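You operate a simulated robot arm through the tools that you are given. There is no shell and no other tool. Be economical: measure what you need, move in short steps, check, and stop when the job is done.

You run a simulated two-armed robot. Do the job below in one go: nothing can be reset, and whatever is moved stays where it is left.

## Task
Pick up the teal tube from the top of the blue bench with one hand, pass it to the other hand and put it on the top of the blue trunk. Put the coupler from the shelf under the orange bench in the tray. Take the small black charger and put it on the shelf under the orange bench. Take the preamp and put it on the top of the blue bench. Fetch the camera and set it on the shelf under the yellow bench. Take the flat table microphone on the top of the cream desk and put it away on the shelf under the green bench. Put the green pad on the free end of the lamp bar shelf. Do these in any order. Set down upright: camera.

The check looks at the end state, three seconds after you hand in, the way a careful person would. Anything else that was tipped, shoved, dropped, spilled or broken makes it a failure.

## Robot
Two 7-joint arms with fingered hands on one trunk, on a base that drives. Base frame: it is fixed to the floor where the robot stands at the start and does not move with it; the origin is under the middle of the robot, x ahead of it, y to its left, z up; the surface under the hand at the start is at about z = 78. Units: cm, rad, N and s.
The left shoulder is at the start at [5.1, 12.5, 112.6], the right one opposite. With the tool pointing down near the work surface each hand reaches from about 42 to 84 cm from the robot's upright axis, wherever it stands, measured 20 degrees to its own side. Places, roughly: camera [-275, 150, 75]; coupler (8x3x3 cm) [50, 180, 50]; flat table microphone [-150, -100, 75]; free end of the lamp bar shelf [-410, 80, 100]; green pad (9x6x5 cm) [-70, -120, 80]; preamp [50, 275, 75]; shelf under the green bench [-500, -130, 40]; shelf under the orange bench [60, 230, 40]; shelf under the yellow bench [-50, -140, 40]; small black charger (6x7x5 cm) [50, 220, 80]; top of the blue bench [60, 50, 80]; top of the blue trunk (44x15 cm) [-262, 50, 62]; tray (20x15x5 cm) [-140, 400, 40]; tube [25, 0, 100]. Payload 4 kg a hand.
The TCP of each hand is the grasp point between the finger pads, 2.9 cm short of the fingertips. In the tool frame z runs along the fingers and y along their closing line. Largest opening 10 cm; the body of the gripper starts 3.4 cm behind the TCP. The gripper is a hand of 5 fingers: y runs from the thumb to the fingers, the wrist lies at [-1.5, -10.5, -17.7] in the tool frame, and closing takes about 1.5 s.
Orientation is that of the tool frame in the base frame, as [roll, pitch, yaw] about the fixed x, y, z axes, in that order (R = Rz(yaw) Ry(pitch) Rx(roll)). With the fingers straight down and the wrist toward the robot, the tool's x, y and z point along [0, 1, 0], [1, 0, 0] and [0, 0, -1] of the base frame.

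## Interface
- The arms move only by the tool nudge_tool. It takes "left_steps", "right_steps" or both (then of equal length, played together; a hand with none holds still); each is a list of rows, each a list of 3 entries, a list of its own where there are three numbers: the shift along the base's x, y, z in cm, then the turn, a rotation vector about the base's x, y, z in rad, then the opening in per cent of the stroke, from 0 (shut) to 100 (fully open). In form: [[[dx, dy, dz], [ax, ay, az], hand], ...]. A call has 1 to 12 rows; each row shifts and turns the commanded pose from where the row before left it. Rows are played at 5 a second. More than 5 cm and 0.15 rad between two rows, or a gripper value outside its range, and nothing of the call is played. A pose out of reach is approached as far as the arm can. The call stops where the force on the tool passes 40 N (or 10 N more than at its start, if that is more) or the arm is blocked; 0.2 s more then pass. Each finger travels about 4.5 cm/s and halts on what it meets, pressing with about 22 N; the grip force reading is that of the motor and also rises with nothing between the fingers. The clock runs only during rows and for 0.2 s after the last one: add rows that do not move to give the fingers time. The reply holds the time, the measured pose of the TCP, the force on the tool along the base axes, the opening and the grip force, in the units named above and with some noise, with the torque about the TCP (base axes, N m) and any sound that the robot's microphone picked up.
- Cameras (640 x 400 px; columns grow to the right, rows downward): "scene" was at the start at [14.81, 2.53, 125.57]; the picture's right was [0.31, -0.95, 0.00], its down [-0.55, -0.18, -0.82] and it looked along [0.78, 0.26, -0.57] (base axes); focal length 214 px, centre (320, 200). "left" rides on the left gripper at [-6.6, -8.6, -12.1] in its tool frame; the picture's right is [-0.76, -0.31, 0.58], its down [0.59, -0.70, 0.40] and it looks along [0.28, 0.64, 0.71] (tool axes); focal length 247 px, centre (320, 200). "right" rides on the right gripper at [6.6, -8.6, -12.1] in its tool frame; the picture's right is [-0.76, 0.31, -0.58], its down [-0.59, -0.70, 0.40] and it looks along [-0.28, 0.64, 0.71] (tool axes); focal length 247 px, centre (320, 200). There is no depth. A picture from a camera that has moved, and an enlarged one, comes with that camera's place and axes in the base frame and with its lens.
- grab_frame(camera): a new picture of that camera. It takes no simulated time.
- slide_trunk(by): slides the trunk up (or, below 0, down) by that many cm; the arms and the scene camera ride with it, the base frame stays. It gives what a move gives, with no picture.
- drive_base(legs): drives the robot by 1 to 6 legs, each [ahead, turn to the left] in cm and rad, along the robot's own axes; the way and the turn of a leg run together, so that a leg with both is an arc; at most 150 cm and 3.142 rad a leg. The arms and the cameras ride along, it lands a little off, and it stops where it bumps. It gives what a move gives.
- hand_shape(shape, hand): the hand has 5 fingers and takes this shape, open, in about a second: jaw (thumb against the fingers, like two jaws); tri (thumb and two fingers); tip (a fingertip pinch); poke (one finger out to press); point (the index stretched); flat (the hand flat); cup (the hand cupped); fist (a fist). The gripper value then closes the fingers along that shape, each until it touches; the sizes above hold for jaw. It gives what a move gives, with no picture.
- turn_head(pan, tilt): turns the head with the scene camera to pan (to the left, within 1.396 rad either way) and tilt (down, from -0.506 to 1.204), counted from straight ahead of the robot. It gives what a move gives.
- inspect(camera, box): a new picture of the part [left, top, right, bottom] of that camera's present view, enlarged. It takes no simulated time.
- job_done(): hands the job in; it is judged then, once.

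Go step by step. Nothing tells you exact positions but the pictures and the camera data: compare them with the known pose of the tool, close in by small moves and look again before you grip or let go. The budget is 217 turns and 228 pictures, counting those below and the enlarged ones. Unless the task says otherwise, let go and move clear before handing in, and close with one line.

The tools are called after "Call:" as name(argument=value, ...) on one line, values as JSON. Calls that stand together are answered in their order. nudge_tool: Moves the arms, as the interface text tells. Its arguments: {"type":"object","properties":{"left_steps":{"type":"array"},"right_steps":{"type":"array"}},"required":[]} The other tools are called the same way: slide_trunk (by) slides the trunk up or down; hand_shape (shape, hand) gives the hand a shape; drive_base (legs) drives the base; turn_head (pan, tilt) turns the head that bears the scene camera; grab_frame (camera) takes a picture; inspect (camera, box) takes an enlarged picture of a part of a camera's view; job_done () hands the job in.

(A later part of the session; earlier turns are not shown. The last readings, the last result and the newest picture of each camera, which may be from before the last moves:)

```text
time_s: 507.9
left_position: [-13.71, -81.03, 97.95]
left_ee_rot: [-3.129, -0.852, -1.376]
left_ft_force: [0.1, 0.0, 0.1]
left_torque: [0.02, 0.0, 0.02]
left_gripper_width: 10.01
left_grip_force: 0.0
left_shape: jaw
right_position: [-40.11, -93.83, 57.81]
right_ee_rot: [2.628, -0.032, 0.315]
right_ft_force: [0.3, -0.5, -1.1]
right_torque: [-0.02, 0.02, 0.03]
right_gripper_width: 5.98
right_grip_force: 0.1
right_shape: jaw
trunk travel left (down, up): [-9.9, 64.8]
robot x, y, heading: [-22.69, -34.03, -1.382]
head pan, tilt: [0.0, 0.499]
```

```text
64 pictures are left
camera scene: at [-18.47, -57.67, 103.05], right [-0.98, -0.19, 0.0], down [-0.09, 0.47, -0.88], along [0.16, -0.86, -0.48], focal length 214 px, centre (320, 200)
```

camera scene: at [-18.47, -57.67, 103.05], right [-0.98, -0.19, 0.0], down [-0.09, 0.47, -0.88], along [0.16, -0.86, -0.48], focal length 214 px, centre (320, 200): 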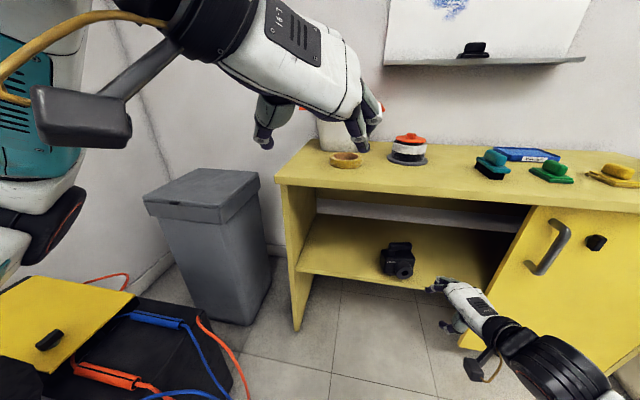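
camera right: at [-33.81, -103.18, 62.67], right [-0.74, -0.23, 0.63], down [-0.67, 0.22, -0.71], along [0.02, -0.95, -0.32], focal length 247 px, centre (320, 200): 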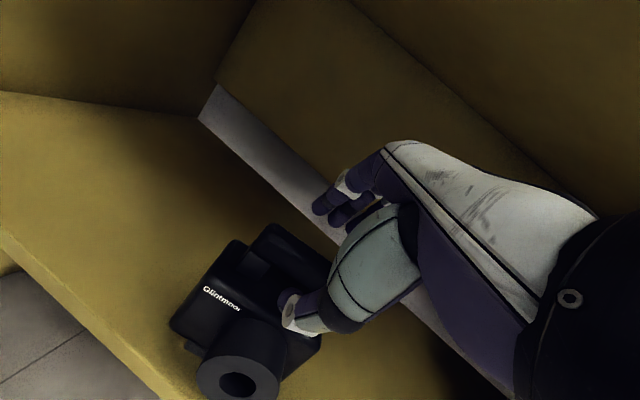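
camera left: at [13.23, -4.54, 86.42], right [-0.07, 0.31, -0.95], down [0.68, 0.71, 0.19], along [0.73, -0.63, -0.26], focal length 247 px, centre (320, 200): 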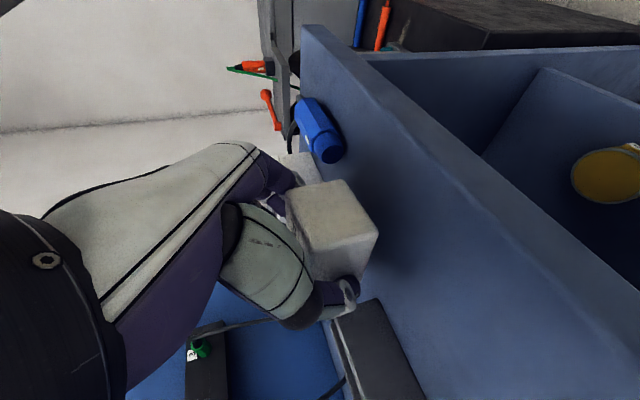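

The camera stands upright on the yellow shelf. I'll raise the trunk and zoom in on the green pad.

Call:
slide_trunk(by=33)

Call:
drive_base(legs=[[0, -0.32]])

Call:
turn_head(pan=-0.3, tilt=0.6)

Call:
inspect(camera="scene", box=[220, 120, 460, 270])

```text
time_s: 511.2
left_position: [-13.62, -81.04, 130.91]
left_ee_rot: [-3.129, -0.852, -1.375]
left_ft_force: [0.9, 1.0, -0.7]
left_torque: [0.0, -0.01, 0.01]
left_gripper_width: 9.97
left_grip_force: 0.0
left_shape: jaw
right_position: [-40.1, -93.75, 90.99]
right_ee_rot: [2.629, -0.031, 0.311]
right_ft_force: [0.2, -0.3, -0.2]
right_torque: [0.01, 0.03, 0.02]
right_gripper_width: 5.98
right_grip_force: 0.0
right_shape: jaw
trunk travel left (down, up): [-42.9, 31.8]
robot x, y, heading: [-22.86, -34.11, -1.38]
head pan, tilt: [0.0, 0.499]
```

```text
time_s: 512.6
left_position: [-28.9, -81.52, 131.0]
left_ee_rot: [-3.131, -0.852, -1.695]
left_ft_force: [0.0, -0.6, -0.8]
left_torque: [-0.02, 0.01, 0.03]
left_gripper_width: 9.99
left_grip_force: 0.0
left_shape: jaw
right_position: [-57.99, -85.39, 91.05]
right_ee_rot: [2.627, -0.032, -0.007]
right_ft_force: [-0.6, -0.1, 0.0]
right_torque: [-0.01, 0.0, 0.01]
right_gripper_width: 5.99
right_grip_force: 0.1
right_shape: jaw
trunk travel left (down, up): [-42.9, 31.8]
robot x, y, heading: [-23.34, -34.13, -1.705]
head pan, tilt: [0.0, 0.499]
```

```text
time_s: 513.4
left_position: [-28.95, -81.48, 130.92]
left_ee_rot: [-3.127, -0.851, -1.697]
left_ft_force: [-0.4, -0.1, -0.5]
left_torque: [-0.03, 0.0, 0.01]
left_gripper_width: 9.96
left_grip_force: 0.0
left_shape: jaw
right_position: [-57.99, -85.3, 90.97]
right_ee_rot: [2.627, -0.032, -0.007]
right_ft_force: [0.6, 0.4, -0.7]
right_torque: [-0.02, -0.02, 0.02]
right_gripper_width: 6.01
right_grip_force: 0.0
right_shape: jaw
trunk travel left (down, up): [-42.9, 31.8]
robot x, y, heading: [-22.97, -34.08, -1.704]
head pan, tilt: [-0.3, 0.6]
```

```text
2.67 times, centred on (340, 195) of scene
camera zoom: at [-27.18, -46.62, 136.25], right [-0.91, 0.42, 0.0], down [0.24, 0.51, -0.82], along [-0.35, -0.75, -0.57], focal length 572 px, centre (267, 213)
```

zoom: 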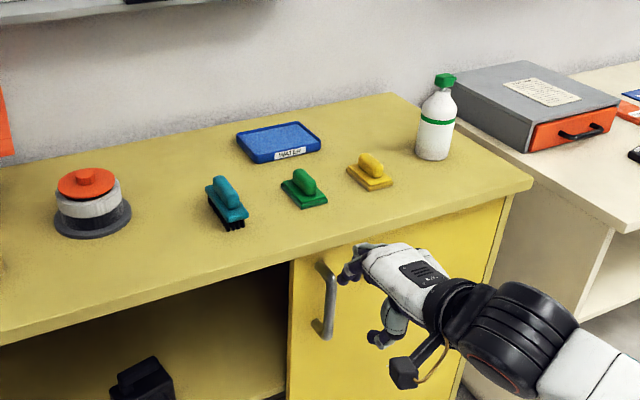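

The green pad's centre is about [-72.6, -127], its length and handle bar running along y, so the left hand's sideways grip suits it. I'll drive to face it.

Call:
slide_trunk(by=15)

Call:
drive_base(legs=[[0, -1.01], [66, 0], [0, 1.145]])

Call:
nudge_tool(left_steps=[[[1.5, -1.4, -2], [0, 0, 0], 50], [[1.5, -1.4, -2], [0, 0, 0], 50], [[1.5, -1.4, -2], [0, 0, 0], 50], [[1.5, -1.4, -2], [0, 0, 0], 50], [[1.5, -1.4, -2], [0, 0, 0], 50], [[1.5, -1.4, -2], [0, 0, 0], 50], [[1.5, -1.4, -2], [0, 0, 0], 50], [[1.5, -1.4, -2], [0, 0, 0], 50], [[0, 0, -2], [0, 0, 0], 50], [[0, 0, -2], [0, 0, 0], 50], [[0, 0, -2], [0, 0, 0], 50], [[0, 0, -2], [0, 0, 0], 50]])

Call:
turn_head(pan=0, tilt=0.6)

Call:
grab_frame(camera="scene")

Call:
grab_frame(camera="left")

```text
time_s: 515.1
left_position: [-28.82, -81.57, 145.95]
left_ee_rot: [-3.129, -0.851, -1.696]
left_ft_force: [0.2, 0.1, -0.2]
left_torque: [-0.01, 0.02, 0.0]
left_gripper_width: 9.94
left_grip_force: 0.1
left_shape: jaw
right_position: [-58.05, -85.38, 105.87]
right_ee_rot: [2.629, -0.032, -0.006]
right_ft_force: [0.4, -0.3, 0.6]
right_torque: [0.0, 0.02, 0.0]
right_gripper_width: 5.98
right_grip_force: 0.1
right_shape: jaw
trunk travel left (down, up): [-57.9, 16.8]
robot x, y, heading: [-22.99, -34.54, -1.704]
head pan, tilt: [-0.3, 0.6]
```

```text
time_s: 518.0
left_position: [-64.66, -57.88, 146.06]
left_ee_rot: [-3.126, -0.853, -2.621]
left_ft_force: [0.4, 0.5, -0.2]
left_torque: [-0.02, -0.02, 0.01]
left_gripper_width: 9.98
left_grip_force: 0.0
left_shape: jaw
right_position: [-85.23, -36.96, 106.07]
right_ee_rot: [2.622, -0.036, -0.931]
right_ft_force: [-0.5, -0.5, 0.5]
right_torque: [-0.02, 0.01, 0.05]
right_gripper_width: 5.98
right_grip_force: 0.0
right_shape: jaw
trunk travel left (down, up): [-57.9, 16.8]
robot x, y, heading: [-23.14, -34.24, -2.58]
head pan, tilt: [-0.3, 0.6]
stopped in leg 1: the robot was blocked; the commanded pose is now the measured one
```

```text
time_s: 520.6
left_position: [-52.6, -69.33, 122.01]
left_ee_rot: [-3.128, -0.852, -2.62]
left_ft_force: [0.7, 0.5, -0.2]
left_torque: [0.01, -0.01, -0.01]
left_gripper_width: 5.01
left_grip_force: 0.1
left_shape: jaw
right_position: [-85.25, -37.14, 106.16]
right_ee_rot: [2.622, -0.033, -0.931]
right_ft_force: [-0.7, 0.1, -1.3]
right_torque: [-0.01, 0.01, 0.0]
right_gripper_width: 5.98
right_grip_force: 0.1
right_shape: jaw
trunk travel left (down, up): [-57.9, 16.8]
robot x, y, heading: [-22.99, -34.53, -2.584]
head pan, tilt: [-0.3, 0.6]
```

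```text
time_s: 521.4
left_position: [-52.68, -69.37, 121.95]
left_ee_rot: [-3.128, -0.852, -2.62]
left_ft_force: [-0.3, 0.0, 1.2]
left_torque: [-0.01, -0.01, -0.01]
left_gripper_width: 5.03
left_grip_force: 0.1
left_shape: jaw
right_position: [-85.11, -37.19, 106.12]
right_ee_rot: [2.624, -0.033, -0.931]
right_ft_force: [0.6, -0.2, -0.3]
right_torque: [0.0, -0.01, -0.01]
right_gripper_width: 5.99
right_grip_force: 0.1
right_shape: jaw
trunk travel left (down, up): [-57.9, 16.8]
robot x, y, heading: [-22.9, -34.58, -2.581]
head pan, tilt: [0.0, 0.6]
```

```text
62 pictures are left
camera scene: at [-32.96, -40.71, 151.36], right [-0.53, 0.85, 0.0], down [0.48, 0.3, -0.82], along [-0.7, -0.44, -0.57], focal length 214 px, centre (320, 200)
```

scene: 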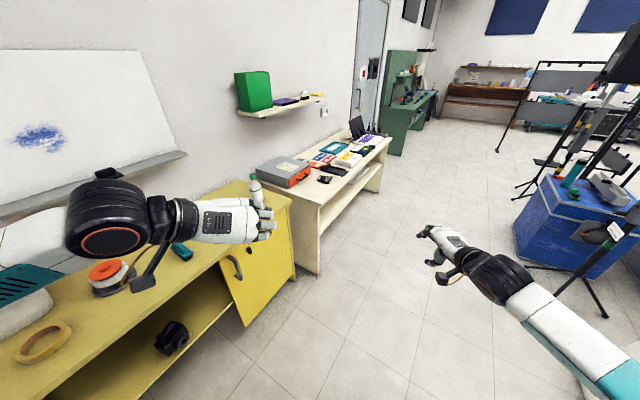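

```text
61 pictures are left
camera left: at [-36.66, -69.77, 125.23], right [0.22, -0.24, -0.95], down [-0.24, -0.95, 0.19], along [-0.95, 0.18, -0.26], focal length 247 px, centre (320, 200)
```

left: 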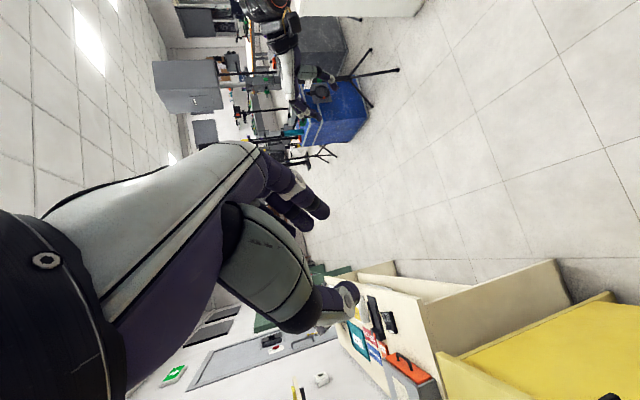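

The base's rear touched something on the turn, so I'll drive forward out of there first, then finish the approach.

Call:
drive_base(legs=[[20, 0], [0, -0.2], [45, 0], [0, 1.21]])

Call:
grab_frame(camera="scene")

```text
time_s: 529.2
left_position: [-68.2, -104.28, 122.06]
left_ee_rot: [-3.13, -0.852, -1.591]
left_ft_force: [0.3, -0.6, -0.9]
left_torque: [0.01, 0.01, -0.01]
left_gripper_width: 5.02
left_grip_force: 0.1
left_shape: jaw
right_position: [-112.52, -115.41, 106.12]
right_ee_rot: [2.622, -0.034, 0.095]
right_ft_force: [0.1, -0.4, -0.3]
right_torque: [-0.03, 0.01, 0.01]
right_gripper_width: 5.96
right_grip_force: 0.1
right_shape: jaw
trunk travel left (down, up): [-57.9, 16.8]
robot x, y, heading: [-82.69, -60.99, -1.558]
head pan, tilt: [0.0, 0.6]
```

```text
60 pictures are left
camera scene: at [-82.53, -72.86, 151.36], right [-1.0, -0.01, 0.0], down [-0.01, 0.57, -0.82], along [0.01, -0.82, -0.57], focal length 214 px, centre (320, 200)
```

scene: 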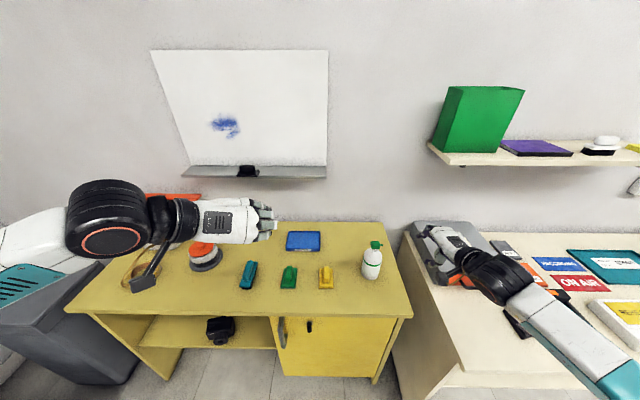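

Call:
nudge_tool(left_steps=[[[-0.3, -2, 0], [0, 0, 0], 50], [[-0.3, -2, 0], [0, 0, 0], 50], [[-0.3, -2, 0], [0, 0, 0], 50], [[-0.3, -2, 0], [0, 0, 0], 50], [[-0.3, -2, 0], [0, 0, 0], 50], [[-0.3, -2, 0], [0, 0, 0], 50], [[-0.3, -2, 0], [0, 0, 0], 50], [[-0.3, -2, 0], [0, 0, 0], 50], [[-0.3, -2, 0], [0, 0, 0], 50], [[-0.3, -1.5, 0], [0, 0, 0], 50]], right_steps=[[[0.3, 1.5, 2], [0, 0, 0], 60], [[0.3, 1.5, 2], [0, 0, 0], 60], [[0.3, 1.5, 2], [0, 0, 0], 60], [[0.3, 1.5, 2], [0, 0, 0], 60], [[0.3, 1.5, 2], [0, 0, 0], 60], [[0.3, 1.5, 2], [0, 0, 0], 60], [[0.3, 1.5, 2], [0, 0, 0], 60], [[0.3, 1.5, 2], [0, 0, 0], 60], [[0, 0, 2], [0, 0, 0], 60], [[0, 0, 2], [0, 0, 0], 60]])

Call:
slide_trunk(by=-31)

Call:
grab_frame(camera="left")

Call:
inspect(camera="scene", box=[220, 180, 380, 280])

```text
time_s: 531.4
left_position: [-71.22, -123.83, 121.94]
left_ee_rot: [-3.128, -0.848, -1.594]
left_ft_force: [0.6, 1.0, 0.7]
left_torque: [-0.03, 0.0, 0.01]
left_gripper_width: 5.02
left_grip_force: 0.1
left_shape: jaw
right_position: [-110.74, -104.61, 125.93]
right_ee_rot: [2.625, -0.035, 0.097]
right_ft_force: [-0.2, -0.1, 0.2]
right_torque: [0.04, -0.01, 0.0]
right_gripper_width: 5.96
right_grip_force: 0.0
right_shape: jaw
right hand out of reach, approached as far as the arm can: row 8, 9
trunk travel left (down, up): [-57.9, 16.8]
robot x, y, heading: [-82.91, -61.05, -1.555]
head pan, tilt: [0.0, 0.6]
```

```text
time_s: 534.5
left_position: [-71.06, -123.85, 91.07]
left_ee_rot: [-3.128, -0.851, -1.593]
left_ft_force: [-0.6, 0.2, -0.6]
left_torque: [0.0, -0.02, 0.05]
left_gripper_width: 5.0
left_grip_force: 0.0
left_shape: jaw
right_position: [-110.56, -106.65, 88.98]
right_ee_rot: [2.762, -0.046, 0.092]
right_ft_force: [0.1, -0.7, 0.1]
right_torque: [0.0, 0.01, -0.01]
right_gripper_width: 5.98
right_grip_force: 0.1
right_shape: jaw
trunk travel left (down, up): [-26.9, 47.8]
robot x, y, heading: [-83.41, -60.77, -1.556]
head pan, tilt: [0.0, 0.6]
```

```text
59 pictures are left
camera left: at [-62.35, -110.38, 94.25], right [0.32, 0.06, -0.95], down [0.69, -0.7, 0.19], along [-0.65, -0.72, -0.26], focal length 247 px, centre (320, 200)
```

left: 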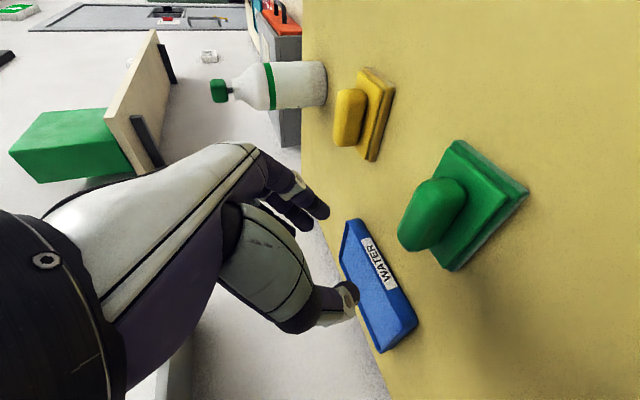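

```text
4.00 times, centred on (300, 230) of scene
camera zoom: at [-82.48, -77.88, 119.94], right [-1.0, -0.01, 0.0], down [-0.01, 0.57, -0.82], along [0.01, -0.82, -0.57], focal length 858 px, centre (400, 80)
```

zoom: 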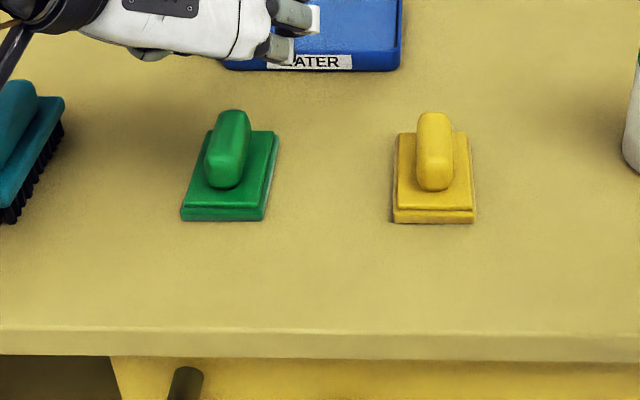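

The handle of the pad is at about [-70.2, -123, 82.5]. I'll lower onto it and check.

Call:
nudge_tool(left_steps=[[[0.4, 0.5, -1], [0, 0, 0], 55], [[0.5, 0.5, -1.2], [0, 0, 0], 55], [[0, 0, -1.5], [0, 0, 0], 55], [[0, 0, -1.5], [0, 0, 0], 55], [[0, 0, -1.5], [0, 0, 0], 55], [[0, 0, -1.5], [0, 0, 0], 55], [[0, 0, 0], [0, 0, 0], 55]])

Call:
grab_frame(camera="left")

```text
time_s: 536.1
left_position: [-70.08, -122.86, 82.82]
left_ee_rot: [-3.13, -0.852, -1.592]
left_ft_force: [0.6, 0.7, -0.8]
left_torque: [0.0, 0.03, 0.0]
left_gripper_width: 5.46
left_grip_force: 0.0
left_shape: jaw
right_position: [-110.59, -106.65, 89.05]
right_ee_rot: [2.764, -0.045, 0.089]
right_ft_force: [-0.9, 0.3, 0.0]
right_torque: [0.01, -0.02, 0.01]
right_gripper_width: 5.99
right_grip_force: 0.0
right_shape: jaw
trunk travel left (down, up): [-26.9, 47.8]
robot x, y, heading: [-82.94, -60.73, -1.562]
head pan, tilt: [0.0, 0.6]
```

```text
57 pictures are left
camera left: at [-61.33, -109.4, 85.98], right [0.32, 0.06, -0.95], down [0.69, -0.7, 0.19], along [-0.65, -0.72, -0.26], focal length 247 px, centre (320, 200)
```

left: 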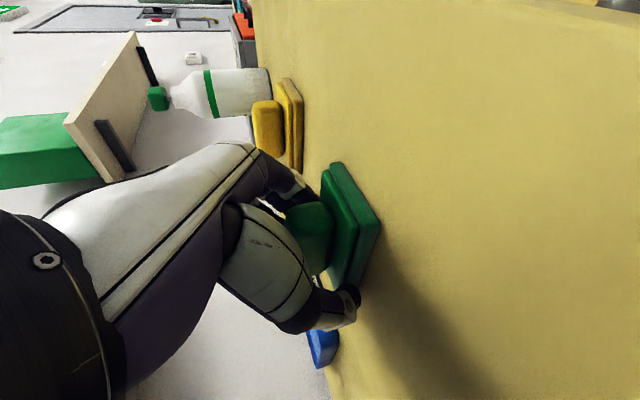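

The handle is right at the grasp point. I'll close and lift.

Call:
nudge_tool(left_steps=[[[0, 0, 0], [0, 0, 0], 30], [[0, 0, 0], [0, 0, 0], 10], [[0, 0, 0], [0, 0, 0], 0], [[0, 0, 0], [0, 0, 0], 0], [[0, 0, 0], [0, 0, 0], 0], [[0, 0, 0], [0, 0, 0], 0], [[0, 0, 1], [0, 0, 0], 0], [[0, 0, 2], [0, 0, 0], 0], [[0, 0, 2], [0, 0, 0], 0], [[0, 0, 2], [0, 0, 0], 0], [[0, 0, 2], [0, 0, 0], 0], [[0, 0, 2], [0, 0, 0], 0]])

Call:
grab_frame(camera="left")

```text
time_s: 538.7
left_position: [-70.25, -122.64, 93.86]
left_ee_rot: [-3.13, -0.85, -1.591]
left_ft_force: [0.0, -1.2, -1.2]
left_torque: [0.0, 0.0, -0.02]
left_gripper_width: 4.77
left_grip_force: 22.2
left_shape: jaw
right_position: [-110.6, -106.66, 89.14]
right_ee_rot: [2.764, -0.045, 0.09]
right_ft_force: [-0.1, -0.7, 0.7]
right_torque: [-0.01, 0.01, 0.04]
right_gripper_width: 5.98
right_grip_force: 0.0
right_shape: jaw
trunk travel left (down, up): [-26.9, 47.8]
robot x, y, heading: [-82.69, -60.79, -1.552]
head pan, tilt: [0.0, 0.6]
```

```text
56 pictures are left
camera left: at [-61.43, -109.21, 97.08], right [0.32, 0.06, -0.95], down [0.69, -0.7, 0.19], along [-0.65, -0.71, -0.26], focal length 247 px, centre (320, 200)
```

left: 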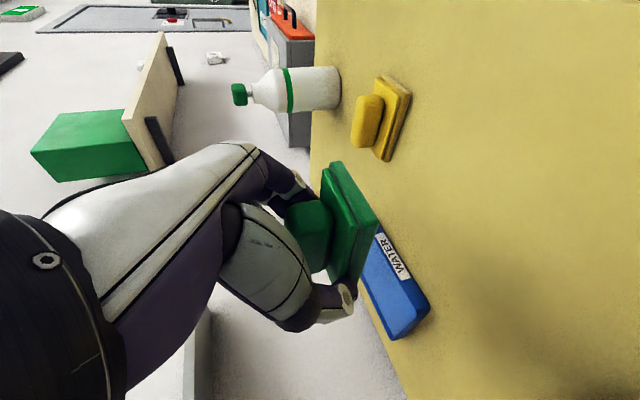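

The pad is held. Next, the table microphone on the cream desk: I'll back off, shift west and face the desk.

Call:
slide_trunk(by=15)

Call:
drive_base(legs=[[-24, 0], [0, -1.57], [42, 0], [0, 1.57]])

Call:
grab_frame(camera="scene")

```text
time_s: 540.5
left_position: [-70.22, -122.92, 108.82]
left_ee_rot: [-3.13, -0.85, -1.593]
left_ft_force: [0.0, -0.3, -1.1]
left_torque: [-0.01, -0.02, -0.02]
left_gripper_width: 4.73
left_grip_force: 22.3
left_shape: jaw
right_position: [-110.66, -106.7, 104.0]
right_ee_rot: [2.766, -0.047, 0.091]
right_ft_force: [0.2, -0.2, 1.1]
right_torque: [0.02, -0.03, 0.01]
right_gripper_width: 6.0
right_grip_force: 0.1
right_shape: jaw
trunk travel left (down, up): [-41.9, 32.8]
robot x, y, heading: [-83.04, -60.99, -1.551]
head pan, tilt: [0.0, 0.6]
```

```text
time_s: 552.3
left_position: [-112.44, -99.22, 108.85]
left_ee_rot: [-3.127, -0.852, -1.595]
left_ft_force: [0.0, -0.5, -0.9]
left_torque: [-0.05, 0.02, 0.02]
left_gripper_width: 4.77
left_grip_force: 21.6
left_shape: jaw
right_position: [-152.88, -82.88, 104.01]
right_ee_rot: [2.765, -0.045, 0.089]
right_ft_force: [0.4, -0.3, 1.1]
right_torque: [0.01, 0.0, 0.01]
right_gripper_width: 5.99
right_grip_force: 0.1
right_shape: jaw
trunk travel left (down, up): [-41.9, 32.8]
robot x, y, heading: [-124.84, -37.72, -1.557]
head pan, tilt: [0.0, 0.6]
```

```text
55 pictures are left
camera scene: at [-124.71, -50.74, 135.23], right [-1.0, -0.01, 0.0], down [-0.01, 0.57, -0.82], along [0.01, -0.82, -0.57], focal length 214 px, centre (320, 200)
```

scene: 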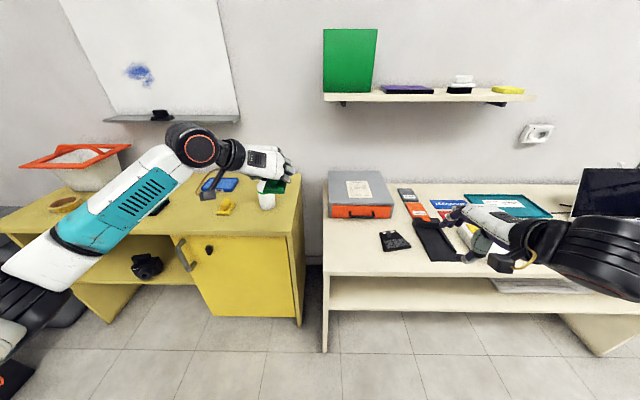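

Call:
inspect(camera="scene", box=[330, 170, 550, 290])

Call:
grab_frame(camera="right")

```text
2.91 times, centred on (440, 230) of scene
camera zoom: at [-124.71, -50.74, 135.23], right [-1.0, -0.01, 0.0], down [-0.01, 0.57, -0.82], along [0.01, -0.82, -0.57], focal length 624 px, centre (-29, 113)
```

zoom: 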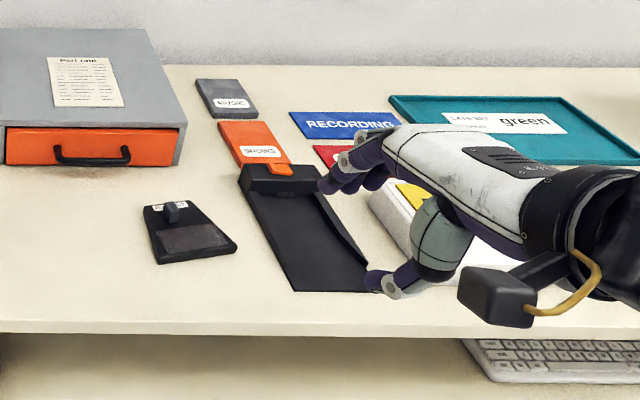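

```text
53 pictures are left
camera right: at [-147.76, -69.99, 112.37], right [-0.78, -0.14, 0.61], down [-0.6, 0.46, -0.66], along [-0.19, -0.88, -0.44], focal length 247 px, centre (320, 200)
```

right: 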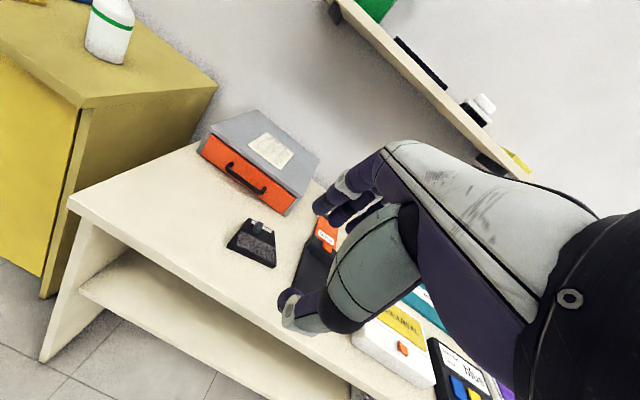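

The flat boundary mic is the black wedge at about [-152.5, -109, 75.5], some 7–10 cm wide in x. I'll turn the right hand into the sideways-closing, forward-tilted pose (the mirror of the left's).

Call:
nudge_tool(right_steps=[[[0, 0, 0.5], [0.127, 0, 0], 100], [[0, 0, 0.5], [0.127, 0, 0], 100], [[0, 0, 0.5], [0.127, 0, 0], 100], [[0, 0, 0], [0, 0, 0.149], 100], [[0, 0, 0], [0, 0, 0.149], 100], [[0, 0, 0], [0, 0, 0.149], 100], [[0, 0, 0], [0, 0, 0.149], 100], [[0, 0, 0], [0, 0, 0.149], 100], [[0, 0, 0], [0, 0, 0.149], 100], [[0, 0, 0], [0, 0, 0.149], 100], [[0, 0, 0], [0, 0, 0.149], 100], [[0, 0, 0], [0, 0, 0.149], 100]])

Call:
nudge_tool(right_steps=[[[0, -0.5, 0], [0, 0, 0.145], 100], [[0, -0.5, 0], [-0.142, 0, 0], 100], [[0, -0.5, 0], [-0.142, 0, 0], 100], [[0, -0.5, 0], [-0.142, 0, 0], 100], [[0, -0.5, 0], [-0.142, 0, 0], 100], [[0, -0.5, 0], [-0.142, 0, 0], 100], [[0, -0.5, 0], [-0.142, 0, 0], 100], [[0, 0, 0], [0, 0, 0], 100]])

```text
time_s: 554.9
left_position: [-112.44, -99.33, 108.77]
left_ee_rot: [-3.129, -0.849, -1.594]
left_ft_force: [0.2, -0.1, -1.5]
left_torque: [0.01, 0.01, 0.0]
left_gripper_width: 4.76
left_grip_force: 22.5
left_shape: jaw
right_position: [-138.47, -72.86, 106.07]
right_ee_rot: [-3.094, -0.033, 1.066]
right_ft_force: [0.1, 0.7, 0.0]
right_torque: [0.01, 0.01, -0.03]
right_gripper_width: 9.99
right_grip_force: 0.0
right_shape: jaw
right hand out of reach, approached as far as the arm can: row 7, 8, 9, 10, 11, 12
trunk travel left (down, up): [-41.9, 32.8]
robot x, y, heading: [-124.61, -37.28, -1.561]
head pan, tilt: [0.0, 0.6]
```

```text
time_s: 556.7
left_position: [-112.46, -99.32, 108.8]
left_ee_rot: [-3.128, -0.852, -1.597]
left_ft_force: [0.1, 0.9, -1.6]
left_torque: [0.0, -0.01, -0.01]
left_gripper_width: 4.77
left_grip_force: 22.5
left_shape: jaw
right_position: [-137.26, -81.96, 106.24]
right_ee_rot: [2.755, 0.733, 0.968]
right_ft_force: [0.0, 0.7, 1.0]
right_torque: [0.02, 0.03, -0.03]
right_gripper_width: 9.97
right_grip_force: 0.0
right_shape: jaw
right hand out of reach, approached as far as the arm can: row 1, 3, 4, 5, 6, 7
trunk travel left (down, up): [-41.9, 32.8]
robot x, y, heading: [-124.14, -37.02, -1.559]
head pan, tilt: [0.0, 0.6]
```

The arm was too folded to finish the turn. I'll extend it forward and then complete the small remaining roll.

Call:
nudge_tool(right_steps=[[[-1, -2, 0], [0, 0, 0], 100], [[-1, -2, 0], [0, 0, 0], 100], [[-1, -2, 0], [0, 0, 0], 100], [[-1, -2, 0], [0, 0, 0], 100], [[-1, -2, 0], [0, 0, 0], 100], [[-1, -2, 0], [0, 0, 0], 100], [[-1, -2, 0], [0, 0, 0], 100], [[-1, -1, 0], [0.004, 0.08, 0.075], 100], [[-1, -1, 0], [0.004, 0.08, 0.075], 100], [[-1, -1, 0], [0.004, 0.08, 0.075], 100], [[-1, -1, 0], [0.004, 0.075, 0.07], 100], [[0, 0, 0], [0, 0, 0], 100]])

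Call:
grab_frame(camera="right")

```text
time_s: 559.3
left_position: [-112.44, -99.21, 108.9]
left_ee_rot: [-3.129, -0.851, -1.595]
left_ft_force: [0.2, 0.3, -0.1]
left_torque: [-0.02, 0.03, 0.0]
left_gripper_width: 4.74
left_grip_force: 22.0
left_shape: jaw
right_position: [-146.74, -98.95, 105.87]
right_ee_rot: [3.023, 0.817, 1.362]
right_ft_force: [0.0, 0.4, -0.1]
right_torque: [-0.04, -0.02, 0.0]
right_gripper_width: 9.97
right_grip_force: 0.2
right_shape: jaw
right hand out of reach, approached as far as the arm can: row 10, 11
trunk travel left (down, up): [-41.9, 32.8]
robot x, y, heading: [-125.04, -37.19, -1.558]
head pan, tilt: [0.0, 0.6]
```

```text
52 pictures are left
camera right: at [-153.82, -84.62, 108.6], right [0.22, -0.12, 0.97], down [-0.79, -0.6, 0.1], along [0.57, -0.79, -0.23], focal length 247 px, centre (320, 200)
```

right: 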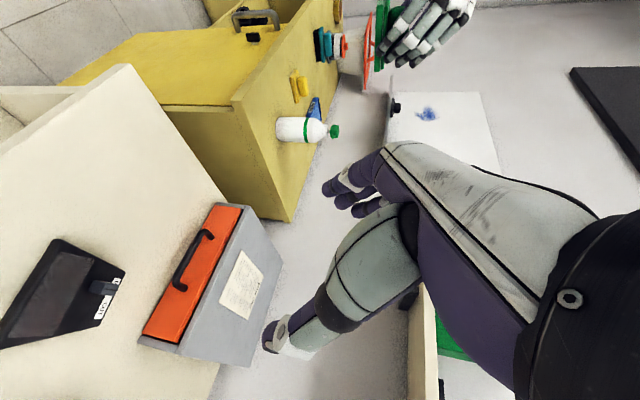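

The hand is in the right pose, but the mic is turned by about 0.2 rad. I'll re-station the base slightly west and turned so that the grip squares up with it.

Call:
drive_base(legs=[[0, -1.38], [20, 0], [0, 1.69]])

Call:
grab_frame(camera="right")

Call:
grab_frame(camera="scene")

```text
time_s: 568.6
left_position: [-111.81, -95.75, 108.79]
left_ee_rot: [-3.128, -0.853, -1.249]
left_ft_force: [0.3, 0.0, -0.3]
left_torque: [0.0, -0.02, -0.02]
left_gripper_width: 4.77
left_grip_force: 21.9
left_shape: jaw
right_position: [-143.92, -107.07, 105.94]
right_ee_rot: [3.025, 0.817, 1.708]
right_ft_force: [0.3, 0.4, -1.2]
right_torque: [-0.01, 0.02, -0.02]
right_gripper_width: 10.02
right_grip_force: 0.1
right_shape: jaw
trunk travel left (down, up): [-41.9, 32.8]
robot x, y, heading: [-144.37, -41.64, -1.214]
head pan, tilt: [0.0, 0.6]
```

```text
51 pictures are left
camera right: at [-155.45, -95.97, 108.6], right [0.24, -0.04, 0.97], down [-0.54, -0.83, 0.1], along [0.8, -0.55, -0.23], focal length 247 px, centre (320, 200)
```

right: 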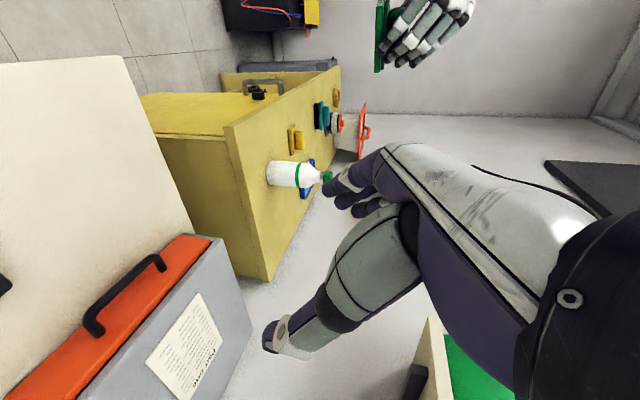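

```text
50 pictures are left
camera scene: at [-139.66, -54.31, 135.23], right [-0.94, -0.35, 0.0], down [-0.2, 0.53, -0.82], along [0.29, -0.77, -0.57], focal length 214 px, centre (320, 200)
```

scene: 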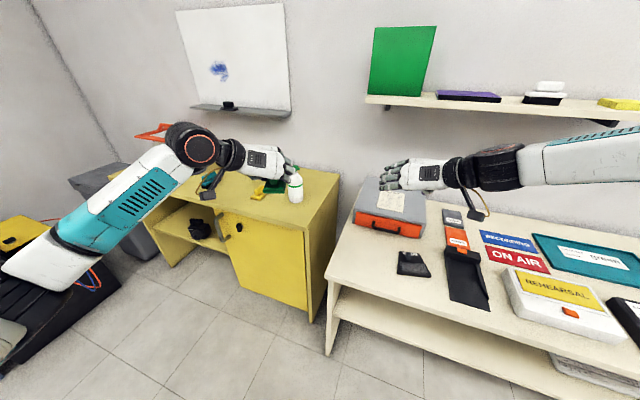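

Call:
nudge_tool(left_steps=[[[0, 0.5, 2], [0, 0, 0], 0], [[0, 0.5, 2], [0, 0, 0], 0], [[0, 0.5, 2], [0, 0, 0], 0], [[0, 0.5, 2], [0, 0, 0], 0], [[0, 0.5, 2], [0, 0, 0], 0], [[0, 0.5, 2], [0, 0, 0], 0], [[0, 0.5, 2], [0, 0, 0], 0], [[0, 0.5, 2], [0, 0, 0], 0], [[0, 0.5, 2], [0, 0, 0], 0], [[0, 0, 2], [0, 0, 0], 0]], right_steps=[[[-0.9, -0.1, 0], [0, 0, 0], 100], [[-0.9, -0.1, 0], [0, 0, 0], 100], [[-0.9, -0.1, 0], [0, 0, 0], 100], [[-0.9, -0.1, 0], [0, 0, 0], 100], [[-0.9, -0.1, 0], [0, 0, 0], 100], [[-0.9, -0.1, 0], [0, 0, 0], 100], [[-0.9, -0.1, 0], [0, 0, 0], 100], [[-0.9, -0.1, 0], [0, 0, 0], 100], [[-0.9, -0.1, 0], [0, 0, 0], 100], [[-0.4, 0, 0], [0, 0, 0], 100]])

Call:
slide_trunk(by=-20)

Call:
grab_frame(camera="right")

Call:
inspect(camera="scene", box=[340, 180, 500, 280])

```text
time_s: 570.8
left_position: [-111.58, -91.33, 128.88]
left_ee_rot: [-3.127, -0.849, -1.25]
left_ft_force: [0.6, -0.4, -0.4]
left_torque: [-0.02, -0.03, 0.01]
left_gripper_width: 4.77
left_grip_force: 22.2
left_shape: jaw
right_position: [-144.43, -107.05, 105.71]
right_ee_rot: [3.02, 0.818, 1.703]
right_ft_force: [-0.5, 0.8, -0.9]
right_torque: [-0.03, -0.02, 0.01]
right_gripper_width: 9.98
right_grip_force: 0.0
right_shape: jaw
right hand out of reach, approached as far as the arm can: row 1, 2, 3, 4, 5, 6, 7, 8, 9
trunk travel left (down, up): [-41.9, 32.8]
robot x, y, heading: [-144.33, -41.51, -1.213]
head pan, tilt: [0.0, 0.6]
```

```text
time_s: 573.0
left_position: [-111.62, -91.26, 108.89]
left_ee_rot: [-3.127, -0.852, -1.251]
left_ft_force: [0.0, -0.4, -0.6]
left_torque: [0.02, 0.03, 0.0]
left_gripper_width: 4.78
left_grip_force: 21.8
left_shape: jaw
right_position: [-143.78, -108.44, 78.53]
right_ee_rot: [3.055, 0.699, 1.728]
right_ft_force: [0.6, -0.1, -0.3]
right_torque: [0.03, 0.05, 0.02]
right_gripper_width: 9.99
right_grip_force: 0.0
right_shape: jaw
trunk travel left (down, up): [-21.9, 52.8]
robot x, y, heading: [-144.64, -41.53, -1.21]
head pan, tilt: [0.0, 0.6]
```

```text
49 pictures are left
camera right: at [-155.15, -97.65, 82.85], right [0.28, -0.15, 0.95], down [-0.54, -0.84, 0.03], along [0.79, -0.52, -0.32], focal length 247 px, centre (320, 200)
```

right: 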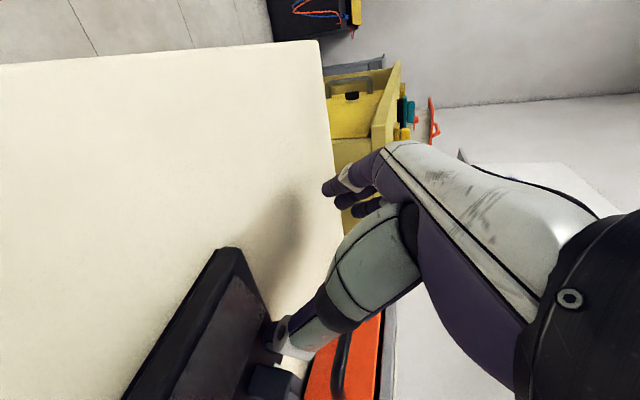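

```text
4.00 times, centred on (420, 230) of scene
camera zoom: at [-137.86, -59.19, 114.77], right [-0.94, -0.35, 0.0], down [-0.2, 0.53, -0.82], along [0.29, -0.77, -0.57], focal length 858 px, centre (-80, 80)
```

zoom: 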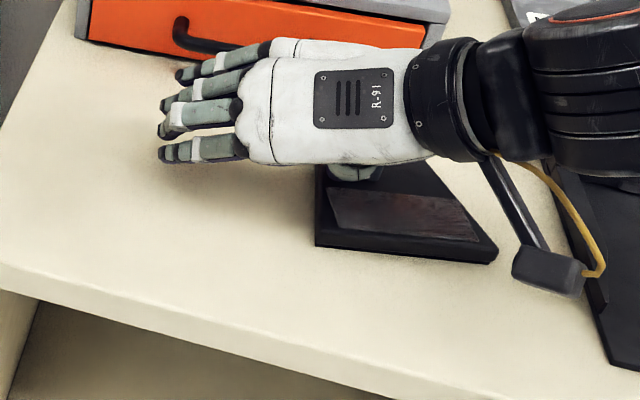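

The trunk move brought the hand lower than intended, so I'll raise it first. Then a small base turn to the right will put it over the mic.

Call:
nudge_tool(right_steps=[[[0, 0, 2], [0, 0, 0], 100], [[0, 0, 2], [0, 0, 0], 100], [[0, 0, 2], [0, 0, 0], 100], [[0, 0, 2], [0, 0, 0], 100], [[0, 0, 0], [0, 0, 0], 100]])

Call:
drive_base(legs=[[0, -0.13]])

Call:
grab_frame(camera="right")

Call:
inspect(camera="scene", box=[300, 180, 460, 280])

```text
time_s: 574.2
left_position: [-111.52, -91.22, 108.67]
left_ee_rot: [-3.127, -0.851, -1.249]
left_ft_force: [-0.4, 0.1, -1.1]
left_torque: [-0.01, 0.0, -0.01]
left_gripper_width: 4.78
left_grip_force: 21.9
left_shape: jaw
right_position: [-141.29, -108.96, 80.75]
right_ee_rot: [3.046, 0.701, 1.72]
right_ft_force: [-0.8, -0.6, -0.5]
right_torque: [0.03, 0.04, -0.02]
right_gripper_width: 9.99
right_grip_force: 0.0
right_shape: jaw
right hand out of reach, approached as far as the arm can: row 1, 2, 3, 4
trunk travel left (down, up): [-21.9, 52.8]
robot x, y, heading: [-144.49, -41.63, -1.213]
head pan, tilt: [0.0, 0.6]
```

```text
time_s: 575.2
left_position: [-118.56, -95.09, 108.9]
left_ee_rot: [-3.126, -0.853, -1.385]
left_ft_force: [-1.1, 0.0, -0.5]
left_torque: [0.0, -0.01, 0.01]
left_gripper_width: 4.73
left_grip_force: 21.5
left_shape: jaw
right_position: [-150.24, -108.82, 80.67]
right_ee_rot: [3.044, 0.701, 1.588]
right_ft_force: [0.5, -0.8, 0.0]
right_torque: [-0.02, 0.01, -0.01]
right_gripper_width: 9.99
right_grip_force: 0.0
right_shape: jaw
trunk travel left (down, up): [-21.9, 52.8]
robot x, y, heading: [-144.6, -41.88, -1.348]
head pan, tilt: [0.0, 0.6]
```

```text
47 pictures are left
camera right: at [-160.18, -96.59, 85.01], right [0.25, -0.18, 0.95], down [-0.65, -0.76, 0.02], along [0.72, -0.62, -0.31], focal length 247 px, centre (320, 200)
```

right: 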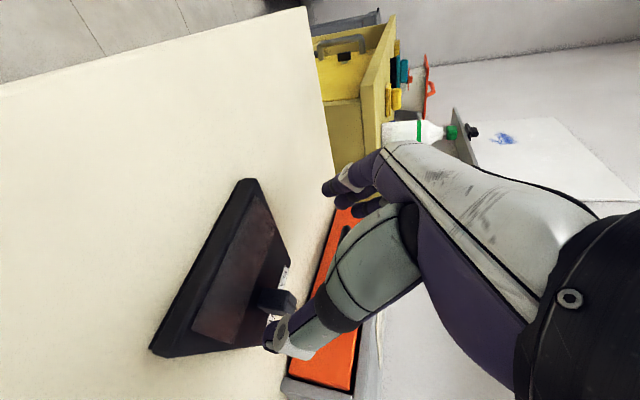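

```text
4.00 times, centred on (380, 230) of scene
camera zoom: at [-140.22, -59.91, 114.75], right [-0.97, -0.22, 0.0], down [-0.13, 0.55, -0.82], along [0.18, -0.8, -0.57], focal length 858 px, centre (80, 80)
```

zoom: 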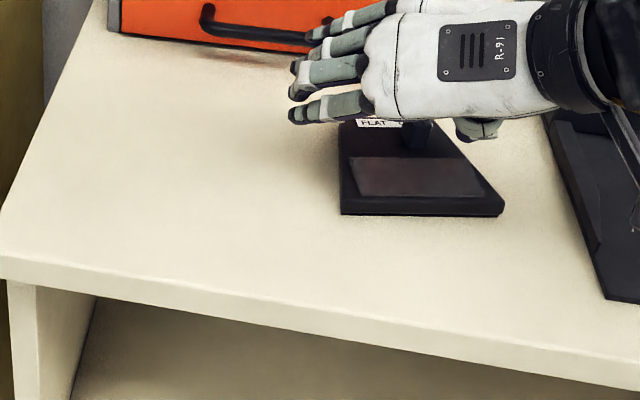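

The mic has a small knob at its back, about [-152.8, -112.3, 76.7], which I can pinch. I'll use small base moves to get over it.

Call:
drive_base(legs=[[0, -0.05], [3, 0]])

Call:
nudge_tool(right_steps=[[[0, 0, 0], [0, 0, 0], 50], [[0, 0, -0.5], [0, 0, 0], 50], [[0, 0, -0.5], [0, 0, 0], 50], [[0, 0, 0], [0, 0, 0], 50]])

Call:
grab_frame(camera="right")

```text
time_s: 576.4
left_position: [-120.69, -99.17, 108.95]
left_ee_rot: [-3.128, -0.852, -1.432]
left_ft_force: [0.4, 0.5, -0.7]
left_torque: [0.03, 0.04, 0.01]
left_gripper_width: 4.78
left_grip_force: 21.8
left_shape: jaw
right_position: [-153.03, -111.25, 80.89]
right_ee_rot: [3.046, 0.7, 1.538]
right_ft_force: [0.0, 0.2, -0.3]
right_torque: [-0.01, -0.01, 0.02]
right_gripper_width: 10.0
right_grip_force: 0.1
right_shape: jaw
trunk travel left (down, up): [-21.9, 52.8]
robot x, y, heading: [-144.22, -44.82, -1.398]
head pan, tilt: [0.0, 0.6]
```

```text
time_s: 577.4
left_position: [-120.66, -99.28, 108.87]
left_ee_rot: [-3.127, -0.851, -1.431]
left_ft_force: [0.7, -0.4, -1.5]
left_torque: [0.01, -0.02, -0.03]
left_gripper_width: 4.75
left_grip_force: 21.8
left_shape: jaw
right_position: [-152.89, -111.31, 79.78]
right_ee_rot: [3.045, 0.703, 1.539]
right_ft_force: [-0.1, -0.8, 0.5]
right_torque: [-0.02, 0.03, 0.03]
right_gripper_width: 5.02
right_grip_force: 0.0
right_shape: jaw
trunk travel left (down, up): [-21.9, 52.8]
robot x, y, heading: [-144.01, -44.6, -1.4]
head pan, tilt: [0.0, 0.6]
```

```text
45 pictures are left
camera right: at [-162.36, -98.67, 84.05], right [0.24, -0.2, 0.95], down [-0.69, -0.73, 0.03], along [0.69, -0.66, -0.31], focal length 247 px, centre (320, 200)
```

right: 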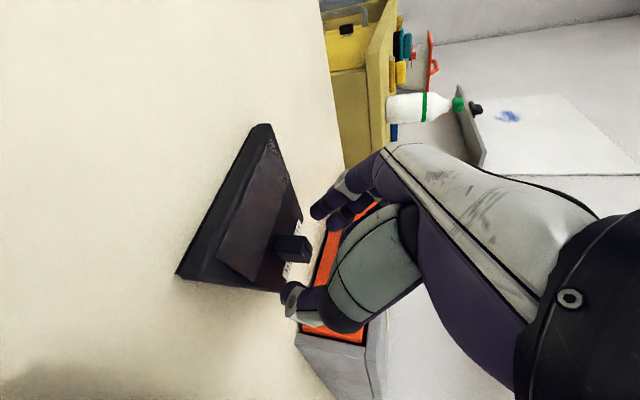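

Call:
nudge_tool(right_steps=[[[0, 0, -0.6], [0, 0, 0], 50], [[0, 0, -0.5], [0, 0, 0], 50], [[0, 0, -0.4], [0, 0, 0], 50], [[0, 0, 0], [0, 0, 0], 50]])

Call:
grab_frame(camera="right")

```text
time_s: 578.4
left_position: [-120.64, -99.23, 108.91]
left_ee_rot: [-3.13, -0.851, -1.431]
left_ft_force: [0.1, -0.4, -0.8]
left_torque: [-0.03, -0.01, 0.01]
left_gripper_width: 4.76
left_grip_force: 22.0
left_shape: jaw
right_position: [-153.01, -111.3, 78.28]
right_ee_rot: [3.047, 0.702, 1.541]
right_ft_force: [1.3, 0.1, 0.9]
right_torque: [0.02, 0.01, 0.02]
right_gripper_width: 5.05
right_grip_force: 0.1
right_shape: jaw
trunk travel left (down, up): [-21.9, 52.8]
robot x, y, heading: [-143.7, -44.49, -1.394]
head pan, tilt: [0.0, 0.6]
```

```text
44 pictures are left
camera right: at [-162.39, -98.74, 82.49], right [0.24, -0.2, 0.95], down [-0.69, -0.73, 0.03], along [0.69, -0.66, -0.31], focal length 247 px, centre (320, 200)
```

right: 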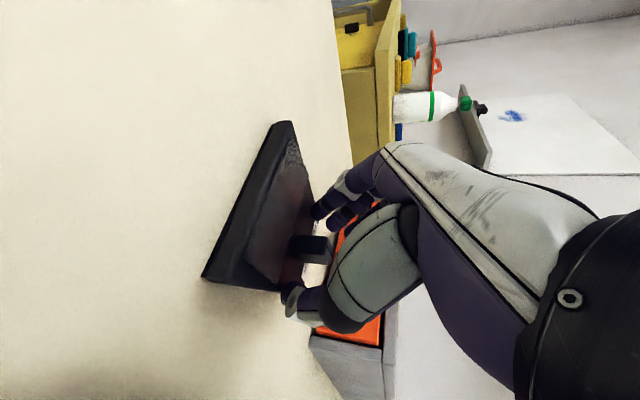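

The knob is between the fingertips. I'll close on it.

Call:
nudge_tool(right_steps=[[[0, 0, -0.3], [0, 0, 0], 50], [[0, 0, 0], [0, 0, 0], 30], [[0, 0, 0], [0, 0, 0], 10], [[0, 0, 0], [0, 0, 0], 0], [[0, 0, 0], [0, 0, 0], 0], [[0, 0, 0], [0, 0, 0], 0], [[0, 0, 0], [0, 0, 0], 0], [[0, 0, 0.5], [0, 0, 0], 0], [[0, 0, 0.8], [0, 0, 0], 0], [[0, 0, 1], [0, 0, 0], 0], [[0, 0, 1], [0, 0, 0], 0]])

Call:
grab_frame(camera="right")

```text
time_s: 580.8
left_position: [-120.74, -99.32, 108.92]
left_ee_rot: [-3.129, -0.853, -1.432]
left_ft_force: [0.8, 0.7, -1.3]
left_torque: [0.01, 0.01, -0.02]
left_gripper_width: 4.79
left_grip_force: 21.9
left_shape: jaw
right_position: [-153.02, -111.17, 81.15]
right_ee_rot: [3.042, 0.704, 1.537]
right_ft_force: [-0.8, 0.5, -3.4]
right_torque: [0.0, 0.07, -0.01]
right_gripper_width: 2.39
right_grip_force: 21.8
right_shape: jaw
trunk travel left (down, up): [-21.9, 52.8]
robot x, y, heading: [-143.66, -44.56, -1.397]
head pan, tilt: [0.0, 0.6]
```

```text
43 pictures are left
camera right: at [-162.22, -98.54, 85.32], right [0.24, -0.19, 0.95], down [-0.68, -0.73, 0.02], along [0.69, -0.66, -0.31], focal length 247 px, centre (320, 200)
```

right: 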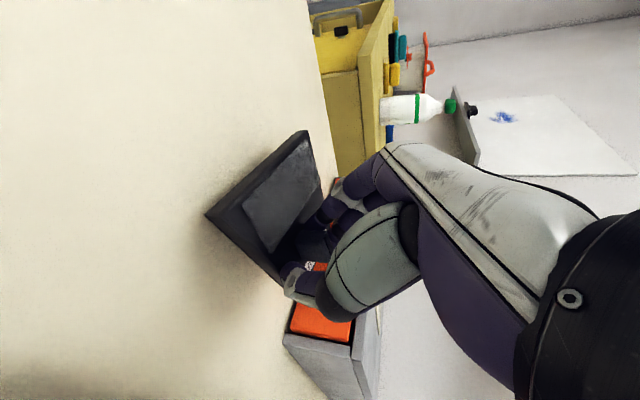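

The mic is lifted by its knob. I'll raise, back off, turn west and drive down the aisle towards the green bench and the lamp bar.

Call:
slide_trunk(by=22)

Call:
drive_base(legs=[[-14, 0], [0, -1.74], [150, 0], [70, 0]])

Call:
turn_head(pan=-0.5, tilt=0.4)

Call:
grab_frame(camera="scene")

```text
time_s: 583.2
left_position: [-120.7, -99.32, 130.82]
left_ee_rot: [-3.127, -0.848, -1.435]
left_ft_force: [0.4, -0.3, -0.4]
left_torque: [0.0, 0.01, 0.02]
left_gripper_width: 4.74
left_grip_force: 22.1
left_shape: jaw
right_position: [-153.17, -111.35, 103.22]
right_ee_rot: [3.044, 0.701, 1.536]
right_ft_force: [-0.2, 0.0, -2.8]
right_torque: [0.01, 0.1, 0.02]
right_gripper_width: 2.37
right_grip_force: 21.8
right_shape: jaw
trunk travel left (down, up): [-43.9, 30.8]
robot x, y, heading: [-143.59, -44.57, -1.398]
head pan, tilt: [0.0, 0.6]
```

```text
time_s: 599.0
left_position: [-420.81, -57.19, 130.84]
left_ee_rot: [-3.129, -0.851, -3.128]
left_ft_force: [-0.2, -0.1, 0.6]
left_torque: [0.03, -0.03, -0.01]
left_gripper_width: 4.76
left_grip_force: 22.0
left_shape: jaw
right_position: [-428.57, -23.5, 103.12]
right_ee_rot: [3.046, 0.701, -0.156]
right_ft_force: [-0.4, -0.6, -2.7]
right_torque: [0.01, -0.01, -0.02]
right_gripper_width: 2.21
right_grip_force: 22.4
right_shape: jaw
trunk travel left (down, up): [-43.9, 30.8]
robot x, y, heading: [-363.9, -41.2, -3.09]
head pan, tilt: [0.0, 0.6]
```

```text
time_s: 600.0
left_position: [-420.67, -57.16, 130.81]
left_ee_rot: [-3.128, -0.852, -3.129]
left_ft_force: [-0.2, 0.4, -0.8]
left_torque: [0.03, 0.0, 0.01]
left_gripper_width: 4.77
left_grip_force: 22.2
left_shape: jaw
right_position: [-428.6, -23.65, 103.12]
right_ee_rot: [3.046, 0.699, -0.157]
right_ft_force: [0.0, -0.6, -4.4]
right_torque: [0.0, -0.03, 0.0]
right_gripper_width: 2.2
right_grip_force: 22.1
right_shape: jaw
trunk travel left (down, up): [-43.9, 30.8]
robot x, y, heading: [-363.47, -41.07, -3.094]
head pan, tilt: [-0.499, 0.4]
```

```text
42 pictures are left
camera scene: at [-375.87, -37.47, 139.07], right [0.43, 0.9, 0.0], down [0.35, -0.17, -0.92], along [-0.83, 0.4, -0.39], focal length 214 px, centre (320, 200)
```

scene: 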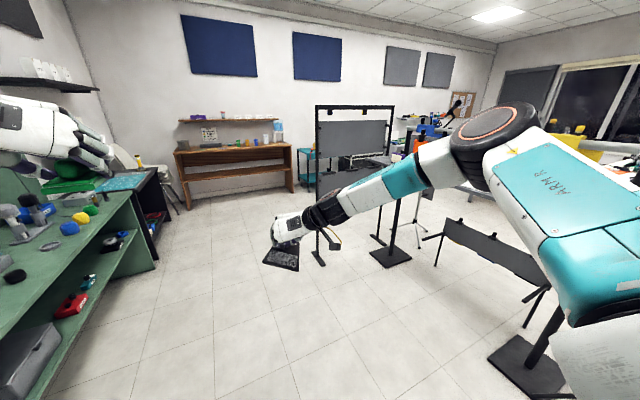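

The green bench front runs along y about -105, with its shelf below. I'll drive alongside and turn to face it.

Call:
drive_base(legs=[[0, -0.05], [122, 0], [0, 1.57]])

Call:
turn_head(pan=0, tilt=0.65)

Call:
grab_frame(camera="scene")

```text
time_s: 610.5
left_position: [-473.05, -98.92, 130.81]
left_ee_rot: [-3.127, -0.851, -1.62]
left_ft_force: [0.3, 0.0, -1.0]
left_torque: [-0.01, 0.01, -0.02]
left_gripper_width: 4.76
left_grip_force: 22.2
left_shape: jaw
right_position: [-507.01, -104.86, 103.13]
right_ee_rot: [3.045, 0.7, 1.352]
right_ft_force: [0.1, 0.6, -4.1]
right_torque: [0.0, 0.04, -0.01]
right_gripper_width: 2.18
right_grip_force: 21.8
right_shape: jaw
trunk travel left (down, up): [-43.9, 30.8]
robot x, y, heading: [-485.96, -40.96, -1.585]
head pan, tilt: [-0.499, 0.4]
```

```text
time_s: 611.4
left_position: [-473.05, -98.99, 130.95]
left_ee_rot: [-3.128, -0.851, -1.616]
left_ft_force: [-1.3, 0.9, -1.3]
left_torque: [0.02, 0.0, -0.01]
left_gripper_width: 4.77
left_grip_force: 21.7
left_shape: jaw
right_position: [-507.0, -104.76, 103.15]
right_ee_rot: [3.046, 0.701, 1.355]
right_ft_force: [0.4, -0.4, -4.0]
right_torque: [-0.01, 0.02, -0.04]
right_gripper_width: 2.2
right_grip_force: 22.1
right_shape: jaw
trunk travel left (down, up): [-43.9, 30.8]
robot x, y, heading: [-485.69, -40.81, -1.581]
head pan, tilt: [0.0, 0.649]
```

```text
41 pictures are left
camera scene: at [-485.77, -53.9, 136.83], right [-1.0, 0.01, 0.0], down [0.01, 0.6, -0.8], along [-0.01, -0.8, -0.6], focal length 214 px, centre (320, 200)
```

scene: 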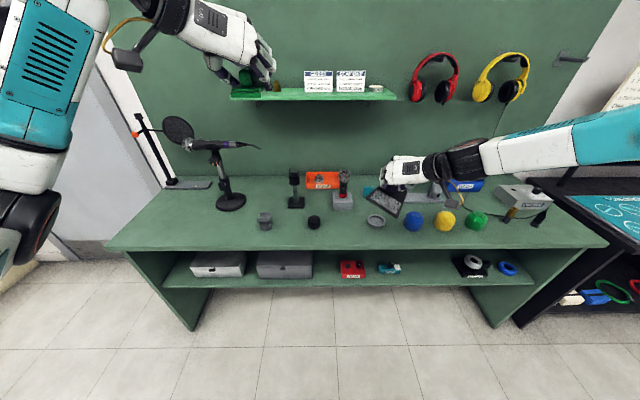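

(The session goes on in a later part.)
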